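You operate a simulated robot arm through the tools that you are given. There is no shell and no other tool. Be economical: measure what you need, move in short steps, check, and stop when the job is done.

You are at the controls of a simulated two-armed robot. One attempt, no reset.

JOB
Load pen tin and wax pad on the tray, carry it to the side table, shut the flap.
Fine: both hands; set it mid-table, before the letter rack; don't slam the flap. Set down upright: teal pen tin.
Where things are to end (x, y in the base frame): letter tray within 0.09 m of [1.53, 1.05].
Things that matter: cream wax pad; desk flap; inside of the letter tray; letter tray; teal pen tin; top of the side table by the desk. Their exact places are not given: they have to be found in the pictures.

It is judged by the outcome, as a careful person would: the job done as asked, and still so three seconds after it is handed in. It fails if anything else is knocked over, pushed out of place, dropped, spilled or broken.

ROBOT AND FRAMES
Two 7-joint arms with two-finger parallel grippers on one trunk, on a base that drives. Base frame: it is fixed to the floor where the robot stands at the start and does not move with it; the origin is under the middle of the robot, x ahead of it, y to its left, z up. Lengths are in m, angles in degrees, forces in N, time in s.
The left shoulder is at the start at [0.06, 0.143, 0.954], the right one opposite. With the tool pointing down near the work surface each hand reaches from about 0.32 to 0.74 m from the robot's upright axis, wherever it stands, measured 20 degrees to its own side. Places, roughly: cream wax pad (8x5x5 cm) [0.4, 0.4, 0.8]; desk flap [0.5, 0.3, 0.7]; inside of the letter tray [0.5, 0.1, 0.8]; letter tray (22x40x6 cm) [0.5, 0.1, 0.8]; top of the side table by the desk [1.6, 1.1, 0.7]. Payload 1.57 kg a hand.
The TCP of each hand is the grasp point between the finger pads, 0.03 m short of the fingertips. In the tool frame z runs along the fingers and y along their closing line. The gripper opens to 0.11 m. The fingers are 0.024 m wide and 0.012 m thick; the gripper's body (0.048 by 0.112 m) begins 0.078 m behind the TCP.
Orientation is that of the tool frame in the base frame, as a unit quaternion [w, x, y, z]. With the fingers straight down and closing along the base's y, the tool's x points along the base's -x, its y along +y and its z along -z.

CONTROLS
- The arms move only by the tool send_rows. It takes "left_plan", "right_plan" or both (then of equal length, played together; a hand with none holds still); each is a list of rows, each a list of 7 numbers: the shift along the tool's x, y, z in m, then the turn, a rotation vector about the tool's x, y, z in degrees, then the gripper command, from -1 (fully open) to 1 (shut), values between in proportion. In form: [[dx, dy, dz, wx, wy, wz, jaw], ...]. A call has 1 to 20 rows; each row is the pose to reach, as a shift and turn from the pose commanded when the call began, along the tool's axes at that moment. Each row takes 0.2 s and may step no farther than 0.05 m and 8.6 degrees from the row before; otherwise, or with a gripper value out of range, the whole call is refused. A pose out of reach is approached as far as the arm can. The call stops where the force on the tool passes 40 N (or 10 N more than at its start, if that is more) or the arm is blocked; 0.2 s more then pass. Each finger travels about 0.045 m/s and halts on what it meets, pressing with about 39 N; the grip force reading is that of the motor and also rises with nothing between the fingers. The clock runs only during rows and for 0.2 s after the last one: add rows that repeat a pose to give the fingers time. It gives the time, the measured TCP pose, the force on the tool (base axes), the opening and the grip force at its end, in the units of the frame above (readings bear some noise), with the torque about the TCP (base axes, N m) and any sound that the robot's microphone picked up.
- Cameras (640 x 400 px; columns grow to the right, rows downward): "scene" is now at [0.0398, 0.0248, 1.5603]; the picture's right is [0.32, -0.95, 0.00], its down [-0.75, -0.26, -0.61] and it looks along [0.58, 0.20, -0.79] (base axes); focal length 265 px, centre (320, 200). "left" rides on the left gripper at [0.07, -0.016, -0.141] in its tool frame; the picture's right is [0.23, 0.97, 0.00], its down [-0.86, 0.20, -0.48] and it looks along [-0.47, 0.11, 0.88] (tool axes); focal length 222 px, centre (320, 200). "right" rides on the right gripper at [0.07, 0.016, -0.141] in its tool frame; the picture's right is [-0.23, 0.97, 0.00], its down [-0.85, -0.20, -0.48] and it looks along [-0.47, -0.11, 0.88] (tool axes); focal length 222 px, centre (320, 200).
- grab_frame(camera): a new picture of that camera. The clock stands still meanwhile.
- slide_trunk(by): slides the trunk up (or, below 0, down) by that many m; the arms and the scene camera ride with it, the base frame stays. It gives what a move gives, with no picture.
- roll_base(legs): drives the robot by 1 to 6 legs, each [ahead, left, turn to the left] in m, m and degrees, along the robot's own axes; the way and the turn of a leg run together, so that a leg with both is an arc; at most 1.5 m and 180 degrees a leg. The arms and the cameras ride along, it lands a little off, and it stops where it bumps. It gives what a move gives.
- aim_head(pan, tilt): turns the head with the scene camera to pan (to the left, within 86 degrees either way) and tilt (down, from -29 to 69), counted from straight ahead of the robot. It gives what a move gives.
- probe_pixels(camera, pixels): for up to 12 pixels [column, row] of the newest picture of that camera ("zoom" is the newest enlarged one), the place [x, y, z] in the base frame of the surface seen there, good to about 0.002 m. The clock stands still meanwhile.
- inspect(camera, box): a new picture of the part [left, top, right, bottom] of that camera's present view, enlarged. The clock stands still meanwhile.
- job_done(): hands the job in; it is judged then, once.

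Work in short steps. Measure before you move; look again where a grasp or a placing could have gone wrong, and mend it. You have 80 turns and 58 pictures in all, those below and enlarged ones among them. Open the grippers and draw the arms clear of the work before you hand the job in, unless the task says otherwise; then end with one line.

The tools are called as name(argument=value, ...) on one line, values as JSON. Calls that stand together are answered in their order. send_rows: Moves the arms, as the interface text tells. Its arguments: {"type":"object","properties":{"left_plan":{"type":"array"},"right_plan":{"type":"array"}},"required":[]} The other tools are called the same way: slide_trunk (by) slides the trunk up or down; roll_base (legs) drives the base; aim_head (pan, tilt) turns the head that bears the scene camera; grab_frame (camera) takes a picture; probe_pixels (camera, pixels) gives the place of the surface under pixels of a picture; inspect (camera, box) takes an enlarged picture of a part of a camera's view; job_done () hands the job in.

At the start:

```text
t: 0.0
left_tool_pos: [0.3873, 0.3352, 1.1421]
left_tcp_rot: [0.001, 0.0, 1.0, 0.0]
left_contact_force: [0.2, 0.1, 0.3]
left_torque: [0.03, -0.02, -0.01]
left_width: 0.11
left_grasp_force: 0.0
right_tool_pos: [0.458, -0.0542, 1.0775]
right_tcp_rot: [0.0, 0.0, 1.0, 0.0]
right_contact_force: [-0.4, -0.2, -0.8]
right_torque: [-0.01, -0.01, -0.01]
right_width: 0.11
right_grasp_force: 0.0
trunk travel left (down, up): [-0.553, 0.037]
robot x, y, heading: [-0.0, 0.0038, -0.1]
head pan, tilt: [18.9, 52.4]
```

scene: 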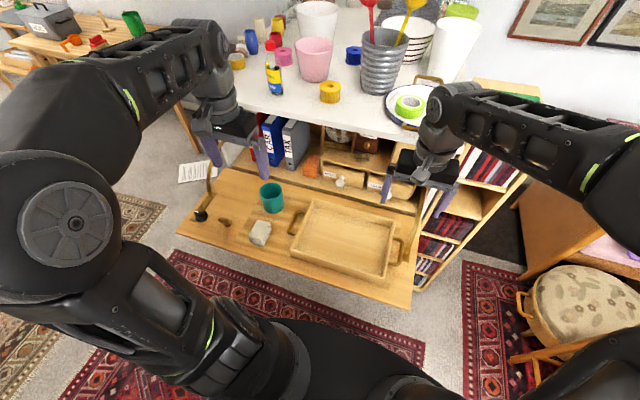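
right: 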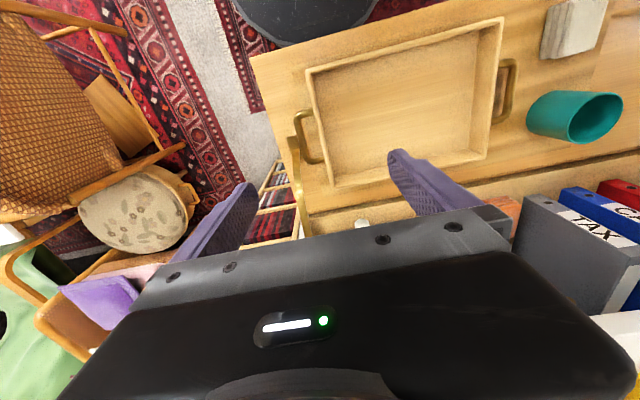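
left: 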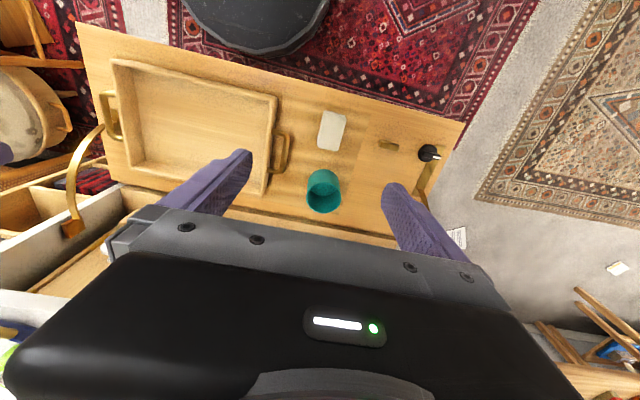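

The scene shows the open flap with the tray, the teal tin near (271,197) and the cream pad near (260,232). I probe key points first.

probe_pixels(camera="scene", pixels=[[271, 187], [272, 208], [260, 226], [258, 240], [290, 225], [298, 213], [401, 250], [310, 203], [392, 232], [383, 278], [290, 250], [345, 240]])

probe_pixels(camera="left", pixels=[[331, 131], [323, 175], [340, 185], [308, 185], [325, 200], [284, 155], [105, 118], [388, 145], [429, 152], [322, 114], [345, 118], [320, 148]])

inspect(camera="scene", box=[170, 140, 430, 310])

```text
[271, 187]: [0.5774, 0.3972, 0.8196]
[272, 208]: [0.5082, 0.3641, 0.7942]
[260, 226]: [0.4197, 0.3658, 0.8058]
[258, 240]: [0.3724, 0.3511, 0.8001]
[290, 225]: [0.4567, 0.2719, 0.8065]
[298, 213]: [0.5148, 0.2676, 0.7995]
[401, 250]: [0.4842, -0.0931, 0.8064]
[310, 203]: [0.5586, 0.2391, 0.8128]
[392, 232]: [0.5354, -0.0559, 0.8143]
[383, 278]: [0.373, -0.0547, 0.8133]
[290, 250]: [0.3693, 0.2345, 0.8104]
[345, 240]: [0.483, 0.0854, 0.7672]
```

```text
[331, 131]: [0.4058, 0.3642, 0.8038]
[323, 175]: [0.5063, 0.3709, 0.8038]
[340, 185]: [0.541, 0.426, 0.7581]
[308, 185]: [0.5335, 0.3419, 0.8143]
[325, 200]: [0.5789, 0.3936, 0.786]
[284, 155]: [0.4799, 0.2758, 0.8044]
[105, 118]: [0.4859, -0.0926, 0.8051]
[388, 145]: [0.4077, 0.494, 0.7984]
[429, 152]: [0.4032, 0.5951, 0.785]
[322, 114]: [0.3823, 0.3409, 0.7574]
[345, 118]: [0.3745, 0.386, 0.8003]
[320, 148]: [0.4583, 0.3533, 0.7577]
```

```text
2.35 times, centred on (300, 225) of scene
```

zoom: 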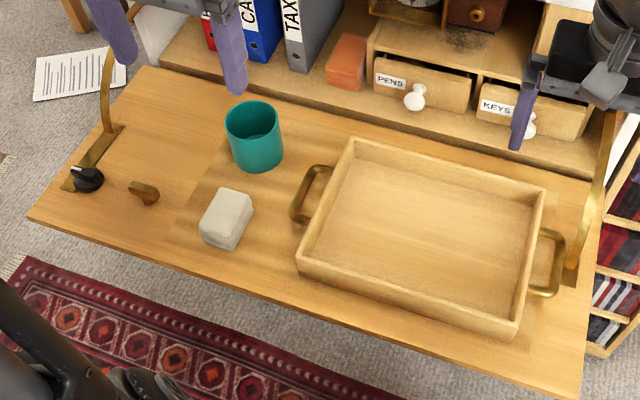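

The tray runs along y, handles at y≈0.275 and −0.093, walls at z≈0.813. I measure tin rim, flap details, and look to the left for the side table.

probe_pixels(camera="zoom", pixels=[[228, 118], [277, 118], [255, 101], [254, 136], [30, 215], [580, 395], [145, 190], [88, 175], [107, 100], [150, 68], [590, 180], [300, 205]])

aim_head(pan=42, tilt=25)

grab_frame(camera="scene")

```text
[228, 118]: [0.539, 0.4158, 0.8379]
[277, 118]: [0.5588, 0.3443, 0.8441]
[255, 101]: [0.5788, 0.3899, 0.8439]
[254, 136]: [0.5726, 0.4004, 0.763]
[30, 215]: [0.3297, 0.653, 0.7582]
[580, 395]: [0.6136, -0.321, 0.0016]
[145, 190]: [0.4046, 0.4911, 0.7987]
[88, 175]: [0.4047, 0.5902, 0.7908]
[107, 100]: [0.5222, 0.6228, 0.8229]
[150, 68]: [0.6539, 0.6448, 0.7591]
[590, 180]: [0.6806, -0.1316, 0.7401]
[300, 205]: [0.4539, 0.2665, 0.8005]
```

```text
t: 0.9
left_tool_pos: [0.3869, 0.3349, 1.1416]
left_tcp_rot: [0.0, 0.001, 1.0, -0.001]
left_contact_force: [-0.3, 0.9, 0.8]
left_torque: [0.04, -0.03, 0.01]
left_width: 0.1102
left_grasp_force: 0.0
right_tool_pos: [0.4588, -0.0546, 1.0771]
right_tcp_rot: [-0.001, 0.0, 1.0, 0.0]
right_contact_force: [-0.3, 0.2, 0.2]
right_torque: [0.0, 0.02, 0.0]
right_width: 0.11
right_grasp_force: 0.2
trunk travel left (down, up): [-0.553, 0.037]
robot x, y, heading: [-0.0018, -0.0008, -0.0]
head pan, tilt: [42.0, 25.0]
```

```text
53 pictures are left
```

scene: 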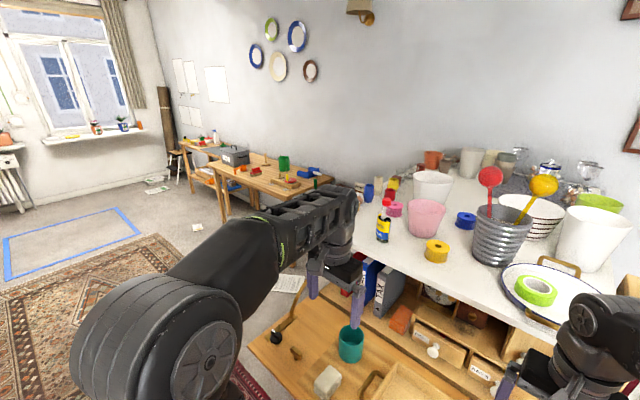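

The side table should lie around pixels (200–330,150–200), partly hidden by the arm. I probe that.

probe_pixels(camera="scene", pixels=[[285, 172], [255, 178], [230, 172], [320, 182], [302, 170], [215, 170], [340, 184], [282, 162], [365, 195], [252, 165], [300, 185], [205, 150]])

inspect(camera="scene", box=[170, 120, 410, 270])

```text
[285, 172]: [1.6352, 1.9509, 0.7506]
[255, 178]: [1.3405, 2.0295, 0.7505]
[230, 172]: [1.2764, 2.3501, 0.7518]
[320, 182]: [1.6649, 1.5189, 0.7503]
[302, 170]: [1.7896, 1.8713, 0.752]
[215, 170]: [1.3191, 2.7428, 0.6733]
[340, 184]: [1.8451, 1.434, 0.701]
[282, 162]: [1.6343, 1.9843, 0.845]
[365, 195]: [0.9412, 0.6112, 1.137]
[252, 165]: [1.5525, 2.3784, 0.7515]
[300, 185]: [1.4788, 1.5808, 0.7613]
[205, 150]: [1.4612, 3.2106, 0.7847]
```

```text
2.67 times, centred on (290, 195) of scene
```

zoom: 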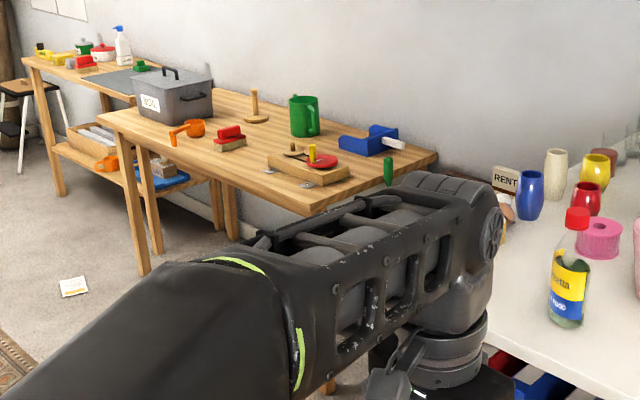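

The side table is hidden behind the arm; I'll find it later. I first bring the left hand above the pad (≈[0.405,0.364]) to look, and move the right hand aside.

send_rows(left_plan=[[-0.003, 0.007, 0.045, 0, 0, 0, -1], [-0.007, 0.015, 0.09, 0, 0, 0, -1], [-0.01, 0.022, 0.135, 0, 0, 0, -1], [-0.013, 0.029, 0.17, 0, 0, 0, -1], [-0.013, 0.029, 0.17, 0, 0, 0, -1]], right_plan=[[0, -0.045, 0, 0, 0, 0, -1], [0, -0.09, 0, 0, 0, 0, -1], [0, -0.135, 0, 0, 0, 0, -1], [0, -0.17, 0, 0, 0, 0, -1], [0, -0.17, 0, 0, 0, 0, -1]])

grab_frame(camera="left")

grab_frame(camera="scene")

```text
t: 2.1
left_tool_pos: [0.3977, 0.3636, 0.9701]
left_tcp_rot: [0.001, 0.0, 1.0, 0.001]
left_contact_force: [-0.2, 0.6, 0.5]
left_torque: [-0.03, -0.01, 0.0]
left_width: 0.1098
left_grasp_force: 0.0
right_tool_pos: [0.4582, -0.2251, 1.0777]
right_tcp_rot: [0.0, 0.0, 1.0, 0.0]
right_contact_force: [0.3, -0.8, -0.1]
right_torque: [-0.06, 0.04, -0.01]
right_width: 0.1101
right_grasp_force: 0.0
trunk travel left (down, up): [-0.553, 0.037]
robot x, y, heading: [-0.0005, 0.0002, -0.1]
head pan, tilt: [42.0, 25.0]
```

```text
51 pictures are left
```

left: 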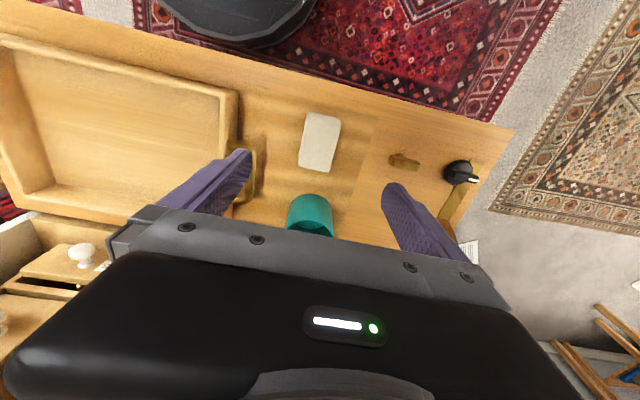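

```text
50 pictures are left
```

scene: 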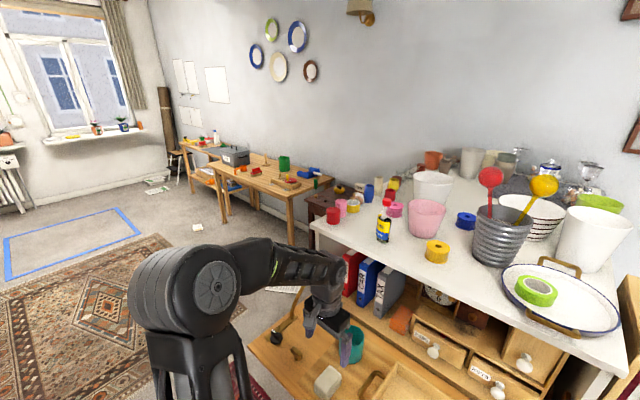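

The pad's corners show at about (310,112),(341,119),(333,172),(299,167); a dark side table appears at scene (320,203). I probe both.

probe_pixels(camera="left", pixels=[[311, 115], [338, 121], [332, 158], [304, 154], [320, 138], [331, 168], [300, 163], [290, 215], [332, 215], [310, 197]])

probe_pixels(camera="scene", pixels=[[320, 203], [312, 198], [325, 195], [330, 190], [340, 188], [312, 208], [335, 200], [345, 180], [318, 222]])

inspect(camera="scene", box=[270, 160, 430, 260])

```text
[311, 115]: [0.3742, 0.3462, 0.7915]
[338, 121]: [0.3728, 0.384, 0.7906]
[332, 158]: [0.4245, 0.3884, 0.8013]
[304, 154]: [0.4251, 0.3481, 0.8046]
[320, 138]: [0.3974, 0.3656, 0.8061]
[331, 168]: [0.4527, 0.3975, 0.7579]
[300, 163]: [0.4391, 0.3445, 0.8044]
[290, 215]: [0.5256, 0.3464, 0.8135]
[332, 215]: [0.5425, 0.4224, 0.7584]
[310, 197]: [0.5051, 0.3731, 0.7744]
```

```text
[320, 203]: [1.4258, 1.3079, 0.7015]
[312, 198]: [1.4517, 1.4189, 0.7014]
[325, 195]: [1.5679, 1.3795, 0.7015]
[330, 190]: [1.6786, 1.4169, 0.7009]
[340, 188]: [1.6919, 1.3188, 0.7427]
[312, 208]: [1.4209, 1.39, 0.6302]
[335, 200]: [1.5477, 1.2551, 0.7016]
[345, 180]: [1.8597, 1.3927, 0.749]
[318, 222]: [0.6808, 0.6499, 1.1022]
```

```text
4.00 times, centred on (350, 210) of scene
```

zoom: 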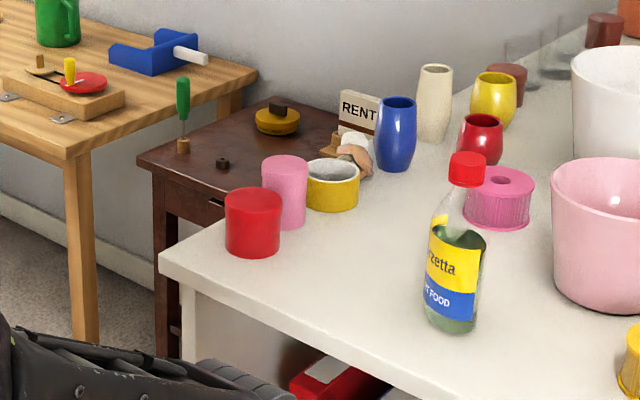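

The pad is centred at about [0.405,0.366], top 0.806, aligned with the axes. I descend to z≈0.795 and close.

send_rows(left_plan=[[-0.007, 0.002, 0.045, 0, 0, 0, -1], [-0.007, 0.002, 0.09, 0, 0, 0, -1], [-0.007, 0.002, 0.13, 0, 0, 0, -1], [-0.007, 0.002, 0.16, 0, 0, 0, -1], [-0.007, 0.002, 0.175, 0, 0, 0, -1], [-0.007, 0.002, 0.175, 0, 0, 0, -0.5], [-0.007, 0.002, 0.175, 0, 0, 0, 0], [-0.007, 0.002, 0.175, 0, 0, 0, 0.5], [-0.007, 0.002, 0.175, 0, 0, 0, 0.5], [-0.007, 0.002, 0.175, 0, 0, 0, 0.5], [-0.007, 0.002, 0.175, 0, 0, 0, 0.5]])

```text
t: 4.5
left_tool_pos: [0.4048, 0.3665, 0.796]
left_tcp_rot: [0.0, 0.0, 1.0, 0.001]
left_contact_force: [-0.2, -0.3, 0.0]
left_torque: [0.02, 0.02, -0.01]
left_width: 0.0492
left_grasp_force: 34.2
right_tool_pos: [0.4589, -0.2244, 1.0765]
right_tcp_rot: [0.0, 0.0, 1.0, 0.0]
right_contact_force: [-0.9, 0.1, 0.1]
right_torque: [0.02, 0.02, -0.02]
right_width: 0.1103
right_grasp_force: 0.1
trunk travel left (down, up): [-0.553, 0.037]
robot x, y, heading: [-0.0011, -0.0014, 0.1]
head pan, tilt: [42.0, 25.0]
```

Pad gripped (width 0.049). I lift it, carry it over the tray to about [0.465,0.04] and lower it to just above the tray floor (0.767).

send_rows(left_plan=[[0, 0, -0.045, 0, 0, 0, 0.5], [0, 0, -0.09, 0, 0, 0, 0.5], [-0.007, -0.04, -0.09, 0, 0, 0, 0.5], [-0.015, -0.081, -0.09, 0, 0, 0, 0.5], [-0.022, -0.122, -0.09, 0, 0, 0, 0.5], [-0.03, -0.163, -0.09, 0, 0, 0, 0.5], [-0.037, -0.204, -0.09, 0, 0, 0, 0.5], [-0.045, -0.245, -0.09, 0, 0, 0, 0.5], [-0.052, -0.286, -0.09, 0, 0, 0, 0.5], [-0.06, -0.326, -0.09, 0, 0, 0, 0.5], [-0.06, -0.326, -0.09, 0, 0, 0, 0.5], [-0.06, -0.326, -0.06, 0, 0, 0, 0.5], [-0.06, -0.326, -0.03, 0, 0, 0, 0.5], [-0.06, -0.326, -0.013, 0, 0, 0, 0.5], [-0.06, -0.326, -0.011, 0, 0, 0, 0.5]])

aim_head(pan=10, tilt=52)

grab_frame(camera="scene")

```text
t: 7.7
left_tool_pos: [0.4644, 0.0398, 0.8082]
left_tcp_rot: [0.0, 0.0, 1.0, 0.0]
left_contact_force: [0.5, -0.7, -0.1]
left_torque: [0.01, -0.03, -0.01]
left_width: 0.0491
left_grasp_force: 39.5
right_tool_pos: [0.4588, -0.2247, 1.0773]
right_tcp_rot: [0.0, 0.0, 1.0, 0.001]
right_contact_force: [-0.9, -0.5, -0.9]
right_torque: [-0.03, 0.0, 0.0]
right_width: 0.1102
right_grasp_force: 0.0
trunk travel left (down, up): [-0.553, 0.037]
robot x, y, heading: [-0.0017, -0.0001, -0.1]
head pan, tilt: [42.0, 25.0]
```

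```text
t: 8.7
left_tool_pos: [0.4654, 0.041, 0.8086]
left_tcp_rot: [0.0, 0.001, 1.0, 0.0]
left_contact_force: [0.3, -0.1, -0.7]
left_torque: [-0.01, 0.0, 0.04]
left_width: 0.0491
left_grasp_force: 39.4
right_tool_pos: [0.4579, -0.2252, 1.0776]
right_tcp_rot: [0.001, 0.0, 1.0, 0.0]
right_contact_force: [-0.9, 0.0, 0.2]
right_torque: [0.0, -0.02, 0.01]
right_width: 0.1099
right_grasp_force: 0.1
trunk travel left (down, up): [-0.553, 0.037]
robot x, y, heading: [0.0008, 0.0014, -0.1]
head pan, tilt: [10.0, 52.0]
```

```text
48 pictures are left
```

scene: 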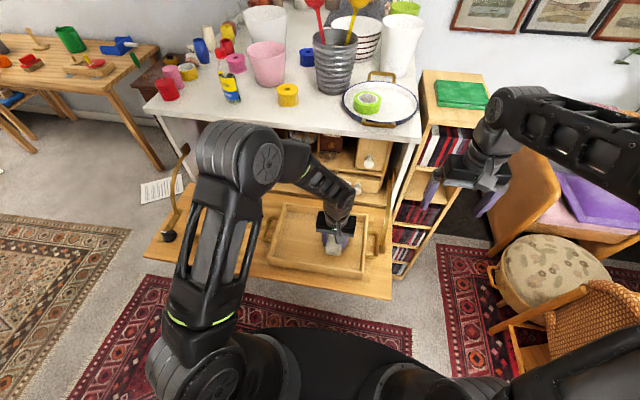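

Pad is just above the tray floor. I lower 2 mm more, release, rise clear, and move toward above the tin; also probe the counter's front edge for clearance.

send_rows(left_plan=[[0, 0, 0.002, 0, 0, 0, 0.3], [0, 0, 0.002, 0, 0, 0, -0.3], [0, 0, 0.002, 0, 0, 0, -0.6], [0, 0, 0.002, 0, 0, 0, -1], [0, 0, 0.002, 0, 0, 0, -1], [0, 0, -0.04, 0, 0, 0, -1], [0, 0, -0.085, 0, 0, 0, -1], [0, 0, -0.13, 0, 0, 0, -1], [0, 0.045, -0.145, 0, 0, 0, -1], [0, 0.09, -0.145, 0, 0, 0, -1], [0, 0.135, -0.145, 0, 0, 0, -1], [0, 0.18, -0.145, 0, 0, 0, -1], [0, 0.225, -0.145, 0, 0, 0, -1], [0, 0.27, -0.145, 0, 0, 0, -1], [-0.02, 0.305, -0.145, 0, 0, 0, -1], [-0.04, 0.34, -0.145, 0, 0, 0, -1], [-0.05, 0.34, -0.145, 0, 0, 0, -1]])

probe_pixels(camera="scene", pixels=[[200, 115], [330, 128], [170, 112], [150, 105]])

grab_frame(camera="left")

grab_frame(camera="scene")

```text
t: 12.3
left_tool_pos: [0.5159, 0.3763, 0.953]
left_tcp_rot: [-0.001, 0.0, 1.0, 0.0]
left_contact_force: [0.1, -0.2, -0.4]
left_torque: [0.02, 0.01, 0.0]
left_width: 0.11
left_grasp_force: 0.1
right_tool_pos: [0.4582, -0.2244, 1.0774]
right_tcp_rot: [0.0, 0.0, 1.0, -0.001]
right_contact_force: [-0.3, 0.1, -0.9]
right_torque: [0.0, 0.03, 0.0]
right_width: 0.1098
right_grasp_force: 0.1
trunk travel left (down, up): [-0.553, 0.037]
robot x, y, heading: [-0.001, 0.0019, -0.1]
head pan, tilt: [10.0, 52.0]
```

```text
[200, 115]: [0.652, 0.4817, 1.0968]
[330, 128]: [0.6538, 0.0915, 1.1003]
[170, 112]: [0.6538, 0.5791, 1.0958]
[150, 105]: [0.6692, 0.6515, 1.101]
```

```text
47 pictures are left
```

left: 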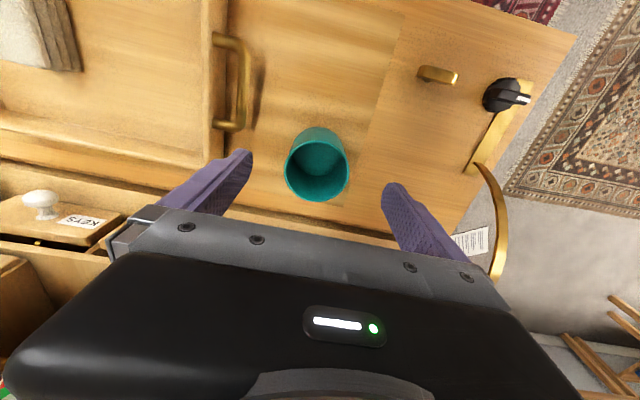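

```text
46 pictures are left
```

scene: 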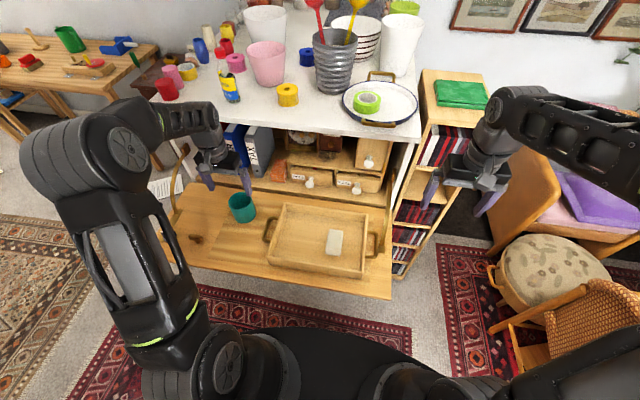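

I probe the tin rim at left (287,165),(348,165),(318,200) to centre the grasp.

probe_pixels(camera="left", pixels=[[286, 169], [348, 169], [317, 200], [317, 141], [317, 129], [437, 74], [504, 97], [525, 99], [480, 168], [497, 275], [425, 75], [455, 78]])

inspect(camera="left", box=[390, 30, 590, 155])

```text
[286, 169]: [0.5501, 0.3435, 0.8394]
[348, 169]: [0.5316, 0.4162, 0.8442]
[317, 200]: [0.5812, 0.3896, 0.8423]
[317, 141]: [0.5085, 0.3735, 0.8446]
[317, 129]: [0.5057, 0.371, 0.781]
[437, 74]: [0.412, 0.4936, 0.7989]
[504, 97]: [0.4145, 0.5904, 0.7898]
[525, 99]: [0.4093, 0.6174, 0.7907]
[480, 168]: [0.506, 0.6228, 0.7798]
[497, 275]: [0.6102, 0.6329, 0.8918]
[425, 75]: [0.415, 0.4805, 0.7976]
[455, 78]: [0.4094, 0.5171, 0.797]
```

```text
3.20 times, centred on (490, 92) of left
```

zoom: 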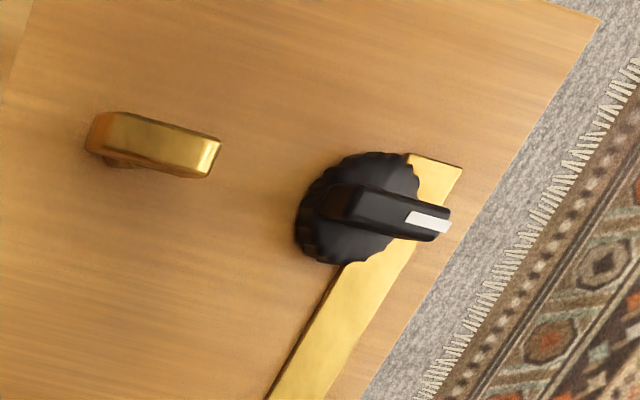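

Tin centre ≈[0.543,0.380], diameter ~0.075. I descend around it and close gently.

send_rows(left_plan=[[-0.027, 0.004, 0.0, 0, 0, 0, -1], [-0.027, 0.004, 0.04, 0, 0, 0, -1], [-0.027, 0.004, 0.08, 0, 0, 0, -1], [-0.027, 0.004, 0.12, 0, 0, 0, -1], [-0.027, 0.004, 0.146, 0, 0, 0, -1], [-0.027, 0.004, 0.146, 0, 0, 0, -0.6], [-0.027, 0.004, 0.146, 0, 0, 0, -0.3], [-0.027, 0.004, 0.146, 0, 0, 0, 0], [-0.027, 0.004, 0.146, 0, 0, 0, 0], [-0.027, 0.004, 0.146, 0, 0, 0, 0]])

```text
t: 14.5
left_tool_pos: [0.5421, 0.3824, 0.8068]
left_tcp_rot: [0.0, 0.0, 1.0, -0.001]
left_contact_force: [-0.1, -0.3, 0.0]
left_torque: [-0.07, -0.02, -0.01]
left_width: 0.0776
left_grasp_force: 39.2
right_tool_pos: [0.4586, -0.2242, 1.0773]
right_tcp_rot: [0.0, 0.0, 1.0, 0.0]
right_contact_force: [0.2, -0.4, -0.1]
right_torque: [-0.02, 0.0, -0.02]
right_width: 0.1102
right_grasp_force: 0.0
trunk travel left (down, up): [-0.553, 0.037]
robot x, y, heading: [-0.0033, 0.0, 0.1]
head pan, tilt: [10.0, 52.0]
```

Tin gripped at width 0.078. I lift it, carry over to [0.465,0.150] and lower to the tray floor.

send_rows(left_plan=[[0, 0, -0.04, 0, 0, 0, 0.1], [0, 0, -0.085, 0, 0, 0, 0.1], [0.013, -0.039, -0.085, 0, 0, 0, 0.1], [0.026, -0.078, -0.085, 0, 0, 0, 0.1], [0.039, -0.117, -0.085, 0, 0, 0, 0.1], [0.052, -0.156, -0.085, 0, 0, 0, 0.1], [0.065, -0.195, -0.085, 0, 0, 0, 0.1], [0.077, -0.232, -0.085, 0, 0, 0, 0.1], [0.077, -0.232, -0.085, 0, 0, 0, 0.1], [0.077, -0.232, -0.05, 0, 0, 0, 0.1], [0.077, -0.232, -0.025, 0, 0, 0, 0.1], [0.077, -0.232, -0.0105, 0, 0, 0, 0.1], [0.077, -0.232, -0.0095, 0, 0, 0, 0.1], [0.077, -0.232, -0.0095, 0, 0, 0, 0.1]])

grab_frame(camera="scene")

```text
t: 17.5
left_tool_pos: [0.466, 0.1496, 0.8165]
left_tcp_rot: [0.0, 0.0, 1.0, 0.0]
left_contact_force: [-0.4, 0.4, -1.6]
left_torque: [0.01, 0.05, 0.02]
left_width: 0.0775
left_grasp_force: 38.6
right_tool_pos: [0.4588, -0.2264, 1.078]
right_tcp_rot: [0.0, 0.0, 1.0, 0.0]
right_contact_force: [-0.5, 0.2, -0.5]
right_torque: [0.0, 0.02, 0.03]
right_width: 0.1102
right_grasp_force: 0.1
trunk travel left (down, up): [-0.553, 0.037]
robot x, y, heading: [0.0002, -0.0007, -0.1]
head pan, tilt: [10.0, 52.0]
```

```text
44 pictures are left
```

scene: 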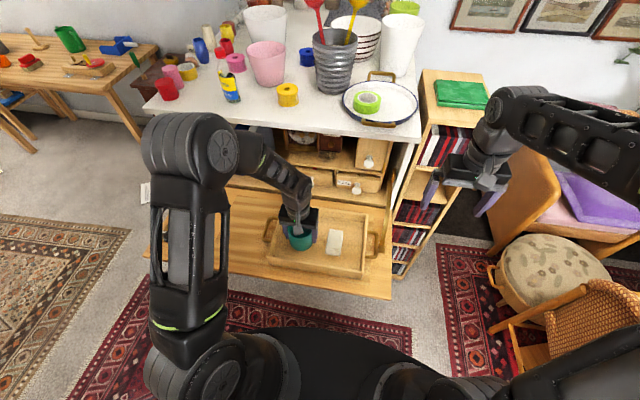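

Tin sits on the tray floor (slight contact force). I release, rise, move the left hand toward above its handle, and look at the tray.

send_rows(left_plan=[[0, 0, 0.0005, 0, 0, 0, -0.2], [0, 0, 0, 0, 0, 0, -0.6], [0, 0, 0, 0, 0, 0, -0.6], [0, 0, -0.03, 0, 0, 0, -0.6], [0, 0, -0.07, 0, 0, 0, -0.6], [0, 0, -0.115, 0, 0, 0, -0.6], [0, 0, -0.16, 0, 0, 0, -0.6], [0, 0.045, -0.16, 0, 0, 0, -0.6], [0, 0.09, -0.16, 0, 0, 0, -0.6], [0, 0.12, -0.16, 0, 0, 0, -0.6], [0, 0.12, -0.16, 0, 0, 0, -0.6]])

grab_frame(camera="left")

grab_frame(camera="right")

```text
t: 19.9
left_tool_pos: [0.4659, 0.2717, 0.9766]
left_tcp_rot: [0.0, 0.0, 1.0, 0.0]
left_contact_force: [0.6, 0.7, -0.9]
left_torque: [0.01, -0.02, -0.01]
left_width: 0.0877
left_grasp_force: 0.0
right_tool_pos: [0.4593, -0.2248, 1.0774]
right_tcp_rot: [0.0, 0.0, 1.0, 0.0]
right_contact_force: [-0.5, -1.0, -0.3]
right_torque: [0.04, -0.01, 0.02]
right_width: 0.1101
right_grasp_force: 0.0
trunk travel left (down, up): [-0.553, 0.037]
robot x, y, heading: [0.0005, 0.0009, 0.1]
head pan, tilt: [10.0, 52.0]
```

```text
43 pictures are left
```

left: 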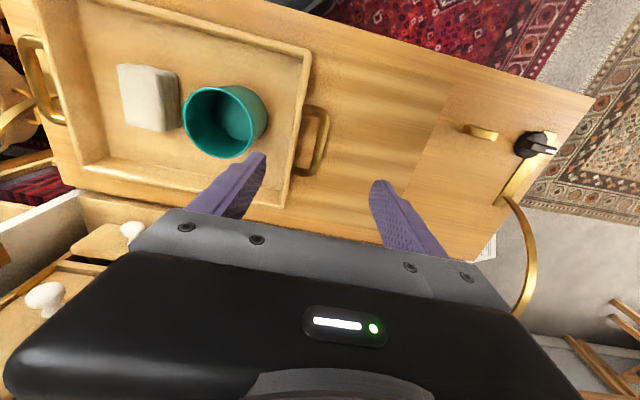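

```text
42 pictures are left
```

right: 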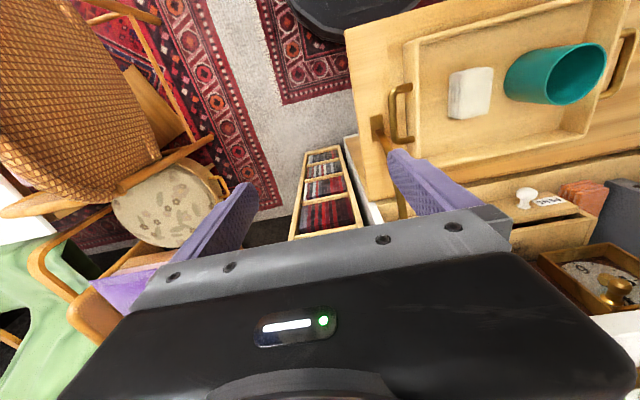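

Both objects stand well in the tray. Now I measure both handle bars.

probe_pixels(camera="left", pixels=[[324, 115], [321, 140], [314, 165], [316, 109], [304, 172], [316, 140], [303, 110], [318, 156]])

probe_pixels(camera="right", pixels=[[392, 95], [393, 110], [395, 130], [393, 120], [405, 87], [408, 140], [377, 125], [403, 190], [416, 115], [399, 138]])

inspect(camera="right", box=[340, 60, 480, 220])

inspect(camera="left", box=[260, 80, 380, 200])

```text
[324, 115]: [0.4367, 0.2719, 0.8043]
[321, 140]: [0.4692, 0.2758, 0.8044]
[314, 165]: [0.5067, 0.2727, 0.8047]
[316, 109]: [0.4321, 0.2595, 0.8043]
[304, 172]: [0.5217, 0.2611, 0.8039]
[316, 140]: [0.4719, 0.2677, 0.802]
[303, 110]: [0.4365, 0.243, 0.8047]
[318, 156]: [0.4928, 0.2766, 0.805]
```

```text
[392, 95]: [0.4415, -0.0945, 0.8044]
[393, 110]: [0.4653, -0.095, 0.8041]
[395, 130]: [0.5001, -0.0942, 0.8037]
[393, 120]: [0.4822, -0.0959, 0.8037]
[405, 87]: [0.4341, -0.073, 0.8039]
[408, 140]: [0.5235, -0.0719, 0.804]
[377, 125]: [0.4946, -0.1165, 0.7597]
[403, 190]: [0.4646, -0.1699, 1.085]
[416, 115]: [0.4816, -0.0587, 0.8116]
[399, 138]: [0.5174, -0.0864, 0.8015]
```

```text
2.50 times, centred on (410, 140) of right
```

zoom: 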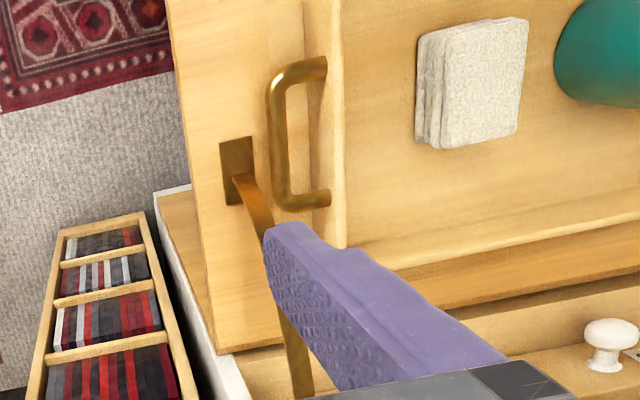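

```text
3.33 times, centred on (320, 140) of left
```

zoom: 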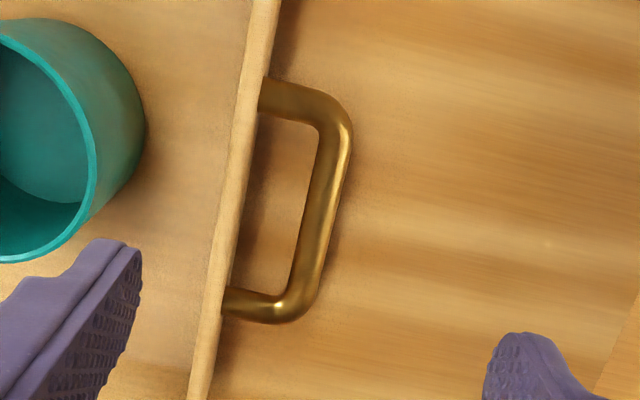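

Bars run x 0.437–0.507 at y≈0.272 and −0.091, top z 0.804. The right stay is close, so I probe it before choosing the grip.

probe_pixels(camera="right", pixels=[[377, 118], [375, 135], [379, 132], [382, 140], [385, 148], [398, 200], [400, 212], [384, 120]])

```text
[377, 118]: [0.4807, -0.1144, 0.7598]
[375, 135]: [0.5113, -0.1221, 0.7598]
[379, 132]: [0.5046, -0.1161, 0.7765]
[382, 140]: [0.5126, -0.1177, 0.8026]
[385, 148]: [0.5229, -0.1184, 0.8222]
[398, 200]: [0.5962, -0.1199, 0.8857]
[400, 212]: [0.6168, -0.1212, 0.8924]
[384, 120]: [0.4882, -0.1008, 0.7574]
```

I pre-shape both hands to ~28 mm opening and come above the bars with tips at ~0.82 to check alignment.

send_rows(left_plan=[[0.003, 0, 0.02, 0, 0, 0, 0.49], [0.003, 0, 0.02, 0, 0, 0, 0.49], [0.003, 0, 0.02, 0, 0, 0, 0.49], [0.003, 0, 0.02, 0, 0, 0, 0.49], [0.003, 0, 0.04, 0, 0, 0, 0.49], [0.003, 0, 0.06, 0, 0, 0, 0.49], [0.003, 0, 0.08, 0, 0, 0, 0.49], [0.003, 0, 0.1, 0, 0, 0, 0.49], [0.003, 0, 0.115, 0, 0, 0, 0.49], [0.003, 0, 0.125, 0, 0, 0, 0.49], [0.003, 0, 0.125, 0, 0, 0, 0.49]], right_plan=[[-0.004, 0.04, 0, 0, 0, 0, 0.49], [-0.004, 0.08, 0, 0, 0, 0, 0.49], [-0.004, 0.12, 0, 0, 0, 0, 0.49], [-0.004, 0.134, 0.02, 0, 0, 0, 0.49], [-0.004, 0.134, 0.06, 0, 0, 0, 0.49], [-0.004, 0.134, 0.1, 0, 0, 0, 0.49], [-0.004, 0.134, 0.14, 0, 0, 0, 0.49], [-0.004, 0.134, 0.18, 0, 0, 0, 0.49], [-0.004, 0.134, 0.21, 0, 0, 0, 0.49], [-0.004, 0.134, 0.226, 0, 0, 0, 0.49], [-0.004, 0.134, 0.226, 0, 0, 0, 0.49]])

grab_frame(camera="left")

grab_frame(camera="right")

```text
t: 22.3
left_tool_pos: [0.4632, 0.27, 0.8519]
left_tcp_rot: [0.0, 0.0, 1.0, 0.001]
left_contact_force: [0.0, 0.3, 0.4]
left_torque: [0.01, 0.01, -0.03]
left_width: 0.0278
left_grasp_force: 0.1
right_tool_pos: [0.4611, -0.0896, 0.8516]
right_tcp_rot: [0.0, 0.0, 1.0, 0.0]
right_contact_force: [-0.1, 0.7, -0.2]
right_torque: [0.01, 0.01, 0.01]
right_width: 0.0283
right_grasp_force: 0.1
trunk travel left (down, up): [-0.553, 0.037]
robot x, y, heading: [0.0036, 0.0017, 0.0]
head pan, tilt: [10.0, 52.0]
```

```text
39 pictures are left
```

left: 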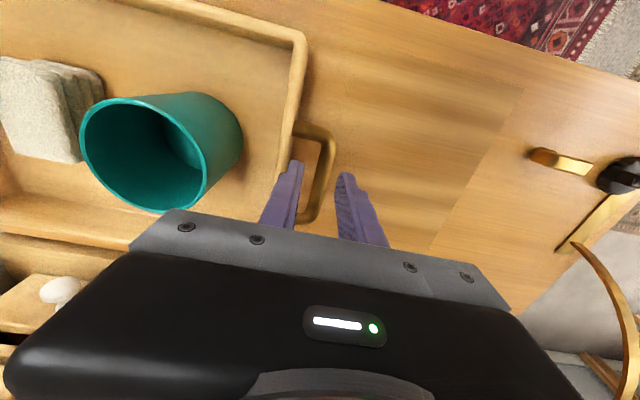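

```text
38 pictures are left
```

right: 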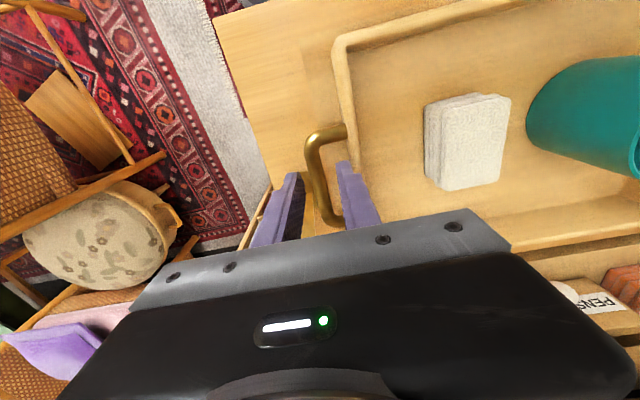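

Both pairs of fingers straddle their bars. I descend to z≈0.805 and close both.

send_rows(left_plan=[[0, 0.001, 0.02, 0, 0, 0, 0.49], [0, 0.001, 0.035, 0, 0, 0, 0.49], [0, 0.001, 0.047, 0, 0, 0, 0.49], [0, 0.001, 0.047, 0, 0, 0, 0.7], [0, 0.001, 0.047, 0, 0, 0, 1], [0, 0.001, 0.047, 0, 0, 0, 1], [0, 0.001, 0.047, 0, 0, 0, 1]], right_plan=[[0, -0.001, 0.02, 0, 0, 0, 0.49], [0, -0.001, 0.035, 0, 0, 0, 0.49], [0, -0.001, 0.047, 0, 0, 0, 0.49], [0, -0.001, 0.047, 0, 0, 0, 0.7], [0, -0.001, 0.047, 0, 0, 0, 1], [0, -0.001, 0.047, 0, 0, 0, 1], [0, -0.001, 0.047, 0, 0, 0, 1]])

```text
t: 23.9
left_tool_pos: [0.4636, 0.2736, 0.804]
left_tcp_rot: [0.0, -0.001, 1.0, 0.001]
left_contact_force: [0.5, 11.7, 0.7]
left_torque: [0.05, -0.24, 0.57]
left_width: 0.0137
left_grasp_force: 30.6
right_tool_pos: [0.4617, -0.0927, 0.8052]
right_tcp_rot: [0.0, 0.001, 1.0, 0.0]
right_contact_force: [1.8, -16.1, 3.7]
right_torque: [-0.12, -0.11, -0.66]
right_width: 0.0138
right_grasp_force: 30.1
trunk travel left (down, up): [-0.553, 0.037]
robot x, y, heading: [-0.0018, -0.0001, -0.1]
head pan, tilt: [10.0, 52.0]
```

Both bars are gripped (0.0137). I ease the inward squeeze by 2 mm per hand and lift both level by 0.10 m.

send_rows(left_plan=[[0, 0.001, 0, 0, 0, 0, 1], [0, 0.002, -0.01, 0, 0, 0, 1], [0, 0.002, -0.025, 0, 0, 0, 1], [0, 0.002, -0.045, 0, 0, 0, 1], [0, 0.002, -0.065, 0, 0, 0, 1], [0, 0.002, -0.085, 0, 0, 0, 1], [0, 0.002, -0.1, 0, 0, 0, 1], [0, 0.002, -0.1, 0, 0, 0, 1]], right_plan=[[0, -0.001, 0, 0, 0, 0, 1], [0, -0.002, -0.01, 0, 0, 0, 1], [0, -0.002, -0.025, 0, 0, 0, 1], [0, -0.002, -0.045, 0, 0, 0, 1], [0, -0.002, -0.065, 0, 0, 0, 1], [0, -0.002, -0.085, 0, 0, 0, 1], [0, -0.002, -0.1, 0, 0, 0, 1], [0, -0.002, -0.1, 0, 0, 0, 1]])

grab_frame(camera="scene")

```text
t: 25.7
left_tool_pos: [0.464, 0.2729, 0.9041]
left_tcp_rot: [-0.001, 0.001, 1.0, -0.001]
left_contact_force: [0.1, -15.4, -3.6]
left_torque: [-0.12, 0.07, 0.68]
left_width: 0.0136
left_grasp_force: 30.5
right_tool_pos: [0.4614, -0.0914, 0.906]
right_tcp_rot: [0.0, -0.001, 1.0, 0.002]
right_contact_force: [-0.2, 16.0, -4.6]
right_torque: [0.09, 0.02, -0.7]
right_width: 0.0138
right_grasp_force: 30.1
trunk travel left (down, up): [-0.553, 0.037]
robot x, y, heading: [0.0028, 0.0012, -0.3]
head pan, tilt: [10.0, 52.0]
```

```text
37 pictures are left
```

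scene: 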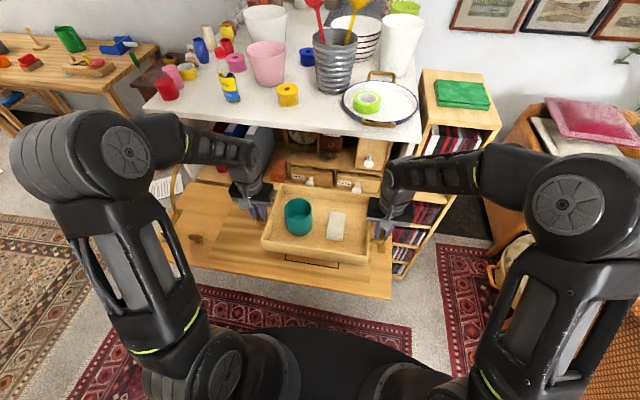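

Tray is level, but now tensioned 16 N outward; I relax 1 mm each side, and probe elbow extents for planning the drive.

send_rows(left_plan=[[0, -0.001, 0, 0, 0, 0, 1], [0, -0.001, 0, 0, 0, 0, 1]], right_plan=[[0, 0.001, 0, 0, 0, 0, 1], [0, 0.001, 0, 0, 0, 0, 1]])

probe_pixels(camera="scene", pixels=[[20, 150], [60, 130], [125, 155], [630, 200], [560, 200], [100, 300], [600, 330], [250, 150], [400, 150], [150, 60], [155, 95], [160, 80]])

```text
t: 26.3
left_tool_pos: [0.4641, 0.2734, 0.9032]
left_tcp_rot: [-0.001, 0.0, 1.0, 0.0]
left_contact_force: [-0.7, -16.6, -4.1]
left_torque: [-0.09, 0.21, 0.65]
left_width: 0.0135
left_grasp_force: 30.5
right_tool_pos: [0.4613, -0.0924, 0.906]
right_tcp_rot: [0.0, 0.0, 1.0, 0.001]
right_contact_force: [-0.8, 17.1, -4.0]
right_torque: [0.08, -0.11, -0.65]
right_width: 0.0137
right_grasp_force: 30.1
trunk travel left (down, up): [-0.553, 0.037]
robot x, y, heading: [-0.0003, -0.0038, 0.0]
head pan, tilt: [10.0, 52.0]
```

```text
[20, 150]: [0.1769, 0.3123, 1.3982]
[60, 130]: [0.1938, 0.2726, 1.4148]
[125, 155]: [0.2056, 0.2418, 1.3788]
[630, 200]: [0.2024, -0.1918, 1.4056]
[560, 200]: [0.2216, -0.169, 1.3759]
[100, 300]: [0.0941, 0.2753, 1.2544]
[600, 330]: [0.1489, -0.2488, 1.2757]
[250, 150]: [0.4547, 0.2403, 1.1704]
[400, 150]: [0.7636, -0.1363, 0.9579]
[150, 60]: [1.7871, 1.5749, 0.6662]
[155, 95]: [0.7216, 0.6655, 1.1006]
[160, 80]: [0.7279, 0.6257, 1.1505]
```

Elbows stay high (z≈1.4) and narrow (±0.3 m), so there is room. I back off 0.3 m, then look at the side table and the path to the left.

roll_base(legs=[[-0.3, 0, 0]])

aim_head(pan=60, tilt=30)

grab_frame(camera="scene")

```text
t: 28.4
left_tool_pos: [0.1607, 0.273, 0.9044]
left_tcp_rot: [0.001, 0.001, 1.0, -0.001]
left_contact_force: [-0.4, -19.8, -4.0]
left_torque: [-0.09, -0.07, 0.65]
left_width: 0.0136
left_grasp_force: 30.1
right_tool_pos: [0.1582, -0.0941, 0.9061]
right_tcp_rot: [0.0, 0.001, 1.0, 0.0]
right_contact_force: [-0.2, 20.5, -3.3]
right_torque: [0.12, 0.1, -0.64]
right_width: 0.0138
right_grasp_force: 30.2
trunk travel left (down, up): [-0.553, 0.037]
robot x, y, heading: [-0.3011, -0.0018, -0.3]
head pan, tilt: [10.0, 52.0]
```

```text
t: 29.5
left_tool_pos: [0.1626, 0.2728, 0.9044]
left_tcp_rot: [-0.001, 0.001, 1.0, -0.001]
left_contact_force: [0.0, -2.4, -4.6]
left_torque: [-0.01, 0.05, 0.69]
left_width: 0.0135
left_grasp_force: 30.3
right_tool_pos: [0.1597, -0.0938, 0.9056]
right_tcp_rot: [0.0, 0.001, 1.0, 0.0]
right_contact_force: [-1.3, 1.5, -4.1]
right_torque: [0.01, 0.07, -0.69]
right_width: 0.0135
right_grasp_force: 30.0
trunk travel left (down, up): [-0.553, 0.037]
robot x, y, heading: [-0.3039, -0.0019, -0.3]
head pan, tilt: [60.0, 30.0]
```

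```text
36 pictures are left
```

scene: 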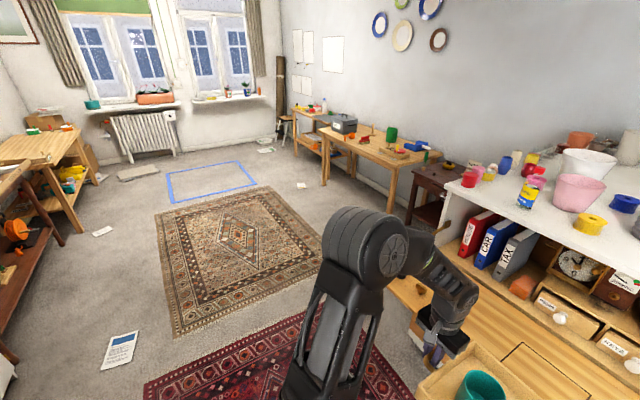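

Forces have relaxed and the floor to the left is free. I drive left 0.96 m, then look ahead to the side table.

roll_base(legs=[[0, 0.96, 0.3]])

aim_head(pan=0, tilt=32)

grab_frame(camera="scene")

```text
t: 34.4
left_tool_pos: [0.1549, 1.1995, 0.9036]
left_tcp_rot: [-0.001, -0.005, 1.0, -0.001]
left_contact_force: [0.2, -5.1, -3.8]
left_torque: [-0.04, -0.01, 0.7]
left_width: 0.0137
left_grasp_force: 30.0
right_tool_pos: [0.1575, 0.8352, 0.9053]
right_tcp_rot: [0.0, -0.004, 1.0, 0.001]
right_contact_force: [0.1, 4.6, -3.4]
right_torque: [0.0, 0.1, -0.67]
right_width: 0.0135
right_grasp_force: 29.9
trunk travel left (down, up): [-0.553, 0.037]
robot x, y, heading: [-0.3078, 0.9243, 0.4]
head pan, tilt: [60.0, 30.0]
```

```text
t: 35.7
left_tool_pos: [0.1557, 1.2003, 0.9033]
left_tcp_rot: [-0.001, -0.005, 1.0, 0.0]
left_contact_force: [-0.1, -1.6, -4.3]
left_torque: [-0.05, 0.08, 0.69]
left_width: 0.0137
left_grasp_force: 30.2
right_tool_pos: [0.1578, 0.8343, 0.9054]
right_tcp_rot: [0.0, -0.005, 1.0, 0.001]
right_contact_force: [0.1, 2.1, -4.0]
right_torque: [0.05, 0.01, -0.66]
right_width: 0.0136
right_grasp_force: 30.3
trunk travel left (down, up): [-0.553, 0.037]
robot x, y, heading: [-0.3033, 0.9271, 0.8]
head pan, tilt: [0.0, 32.0]
```

```text
35 pictures are left
```

scene: 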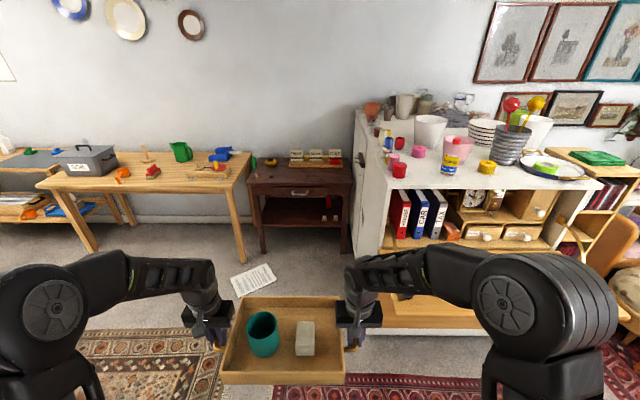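

The dark side table is at (300,178) with the letter rack at its back. I inspect and probe it.

inspect(camera="scene", box=[220, 130, 400, 250])

probe_pixels(camera="scene", pixels=[[250, 184], [352, 183], [300, 184], [262, 162], [345, 166], [300, 170], [240, 178], [365, 185], [253, 280], [380, 165], [316, 160], [272, 162]])

```text
3.33 times, centred on (310, 190) of scene
```

zoom: 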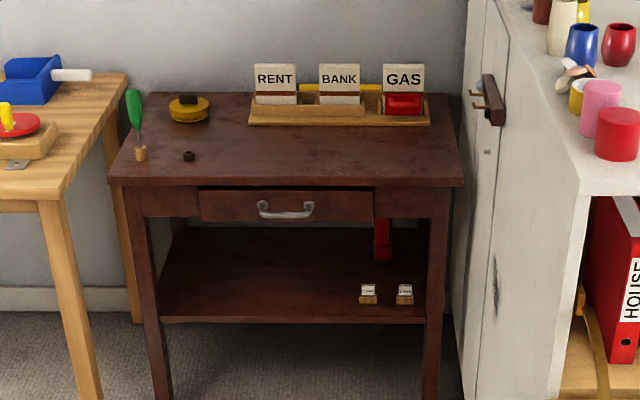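

```text
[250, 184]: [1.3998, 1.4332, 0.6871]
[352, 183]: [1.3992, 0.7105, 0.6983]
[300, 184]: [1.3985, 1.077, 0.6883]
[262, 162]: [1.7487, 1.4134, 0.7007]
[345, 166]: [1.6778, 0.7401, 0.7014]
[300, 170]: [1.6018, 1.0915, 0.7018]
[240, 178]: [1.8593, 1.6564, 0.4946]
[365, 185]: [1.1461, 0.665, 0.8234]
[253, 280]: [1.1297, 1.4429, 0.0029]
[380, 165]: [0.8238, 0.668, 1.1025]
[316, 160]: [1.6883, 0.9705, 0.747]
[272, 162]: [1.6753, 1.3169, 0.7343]
```

I probe the small things on the table: nut, awl, tape, rack front.

probe_pixels(camera="zoom", pixels=[[188, 158], [194, 154], [140, 156], [188, 119], [210, 115], [250, 123], [340, 124], [429, 123], [340, 112], [134, 105], [68, 190], [490, 95]])

probe_pixels(camera="scene", pixels=[[222, 384], [345, 384], [343, 300], [245, 298], [262, 347], [304, 355], [236, 230], [275, 280]])

```text
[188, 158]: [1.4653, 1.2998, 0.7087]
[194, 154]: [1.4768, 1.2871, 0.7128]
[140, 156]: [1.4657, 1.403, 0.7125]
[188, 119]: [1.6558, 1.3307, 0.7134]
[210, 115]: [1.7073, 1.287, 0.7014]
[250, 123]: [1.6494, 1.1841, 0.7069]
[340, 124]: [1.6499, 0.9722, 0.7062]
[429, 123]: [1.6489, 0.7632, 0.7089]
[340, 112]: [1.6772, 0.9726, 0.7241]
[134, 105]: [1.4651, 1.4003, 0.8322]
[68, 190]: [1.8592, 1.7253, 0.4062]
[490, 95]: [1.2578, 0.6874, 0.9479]
```

```text
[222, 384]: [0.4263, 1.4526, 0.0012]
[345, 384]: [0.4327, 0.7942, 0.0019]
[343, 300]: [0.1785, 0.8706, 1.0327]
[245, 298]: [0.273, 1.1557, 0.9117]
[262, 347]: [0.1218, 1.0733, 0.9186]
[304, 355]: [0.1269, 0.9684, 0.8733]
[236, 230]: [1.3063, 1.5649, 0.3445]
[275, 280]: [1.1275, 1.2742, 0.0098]
```

Table: x 1.40–1.75, y 0.70–1.43, top 0.7015; rack front x=1.649; nut near [1.47,1.29]. To keep my base away from the desk side (y 0.69) I shift the tray 0.09 m to the robot's centre and drive left 0.1 m.

send_rows(left_plan=[[0, -0.012, 0, 0, 0, 0, 1], [0, -0.03, 0, 0, 0, 0, 1], [0, -0.05, 0, 0, 0, 0, 1], [0, -0.07, 0, 0, 0, 0, 1], [0, -0.085, 0, 0, 0, 0, 1], [0, -0.092, 0, 0, 0, 0, 1], [0, -0.092, 0, 0, 0, 0, 1]], right_plan=[[0, -0.012, 0, 0, 0, 0, 1], [0, -0.03, 0, 0, 0, 0, 1], [0, -0.05, 0, 0, 0, 0, 1], [0, -0.07, 0, 0, 0, 0, 1], [0, -0.085, 0, 0, 0, 0, 1], [0, -0.092, 0, 0, 0, 0, 1], [0, -0.092, 0, 0, 0, 0, 1]])

roll_base(legs=[[0, 0.11, -0.8]])

aim_head(pan=0, tilt=69)

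grab_frame(camera="scene")

```text
t: 37.3
left_tool_pos: [0.1567, 1.1085, 0.9043]
left_tcp_rot: [-0.001, -0.004, 1.0, -0.001]
left_contact_force: [0.1, 2.4, -4.6]
left_torque: [-0.01, 0.03, 0.69]
left_width: 0.0138
left_grasp_force: 29.8
right_tool_pos: [0.1577, 0.741, 0.9056]
right_tcp_rot: [0.0, -0.004, 1.0, 0.001]
right_contact_force: [0.0, -2.0, -3.5]
right_torque: [0.01, 0.11, -0.64]
right_width: 0.0132
right_grasp_force: 30.3
trunk travel left (down, up): [-0.553, 0.037]
robot x, y, heading: [-0.3091, 0.9248, 0.8]
head pan, tilt: [0.0, 32.0]
```

```text
t: 38.5
left_tool_pos: [0.1576, 1.2126, 0.9035]
left_tcp_rot: [-0.001, 0.003, 1.0, -0.001]
left_contact_force: [-0.5, 3.7, -4.4]
left_torque: [-0.1, 0.01, 0.58]
left_width: 0.0139
left_grasp_force: 30.0
right_tool_pos: [0.1541, 0.8468, 0.9048]
right_tcp_rot: [0.001, 0.002, 1.0, 0.0]
right_contact_force: [0.4, -2.2, -3.4]
right_torque: [-0.11, 0.14, -0.73]
right_width: 0.0137
right_grasp_force: 30.5
trunk travel left (down, up): [-0.553, 0.037]
robot x, y, heading: [-0.3065, 1.0317, -0.2]
head pan, tilt: [0.0, 32.0]
```

```text
t: 39.5
left_tool_pos: [0.1583, 1.2116, 0.9047]
left_tcp_rot: [-0.001, 0.003, 1.0, 0.0]
left_contact_force: [0.6, -0.8, -4.3]
left_torque: [-0.02, 0.08, 0.69]
left_width: 0.0137
left_grasp_force: 30.0
right_tool_pos: [0.1563, 0.8463, 0.905]
right_tcp_rot: [0.0, 0.002, 1.0, 0.001]
right_contact_force: [-0.5, 1.1, -4.3]
right_torque: [0.0, 0.06, -0.66]
right_width: 0.0135
right_grasp_force: 29.2
trunk travel left (down, up): [-0.553, 0.037]
robot x, y, heading: [-0.3055, 1.0324, -0.6]
head pan, tilt: [0.0, 68.8]
```

```text
33 pictures are left
```

scene: 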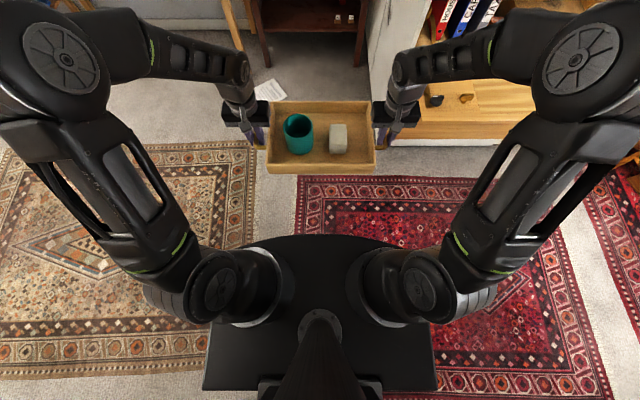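

probe_pixels(camera="scene", pixels=[[212, 350], [428, 350], [320, 237], [265, 245], [375, 245], [434, 380], [206, 380], [575, 60], [65, 60]])

```text
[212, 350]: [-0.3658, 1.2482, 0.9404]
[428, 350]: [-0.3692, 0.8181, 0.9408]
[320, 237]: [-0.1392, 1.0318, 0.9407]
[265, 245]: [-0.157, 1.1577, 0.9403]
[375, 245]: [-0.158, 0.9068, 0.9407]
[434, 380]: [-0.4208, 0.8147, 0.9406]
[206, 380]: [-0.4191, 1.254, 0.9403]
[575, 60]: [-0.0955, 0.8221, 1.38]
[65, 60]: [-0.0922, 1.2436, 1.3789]
```

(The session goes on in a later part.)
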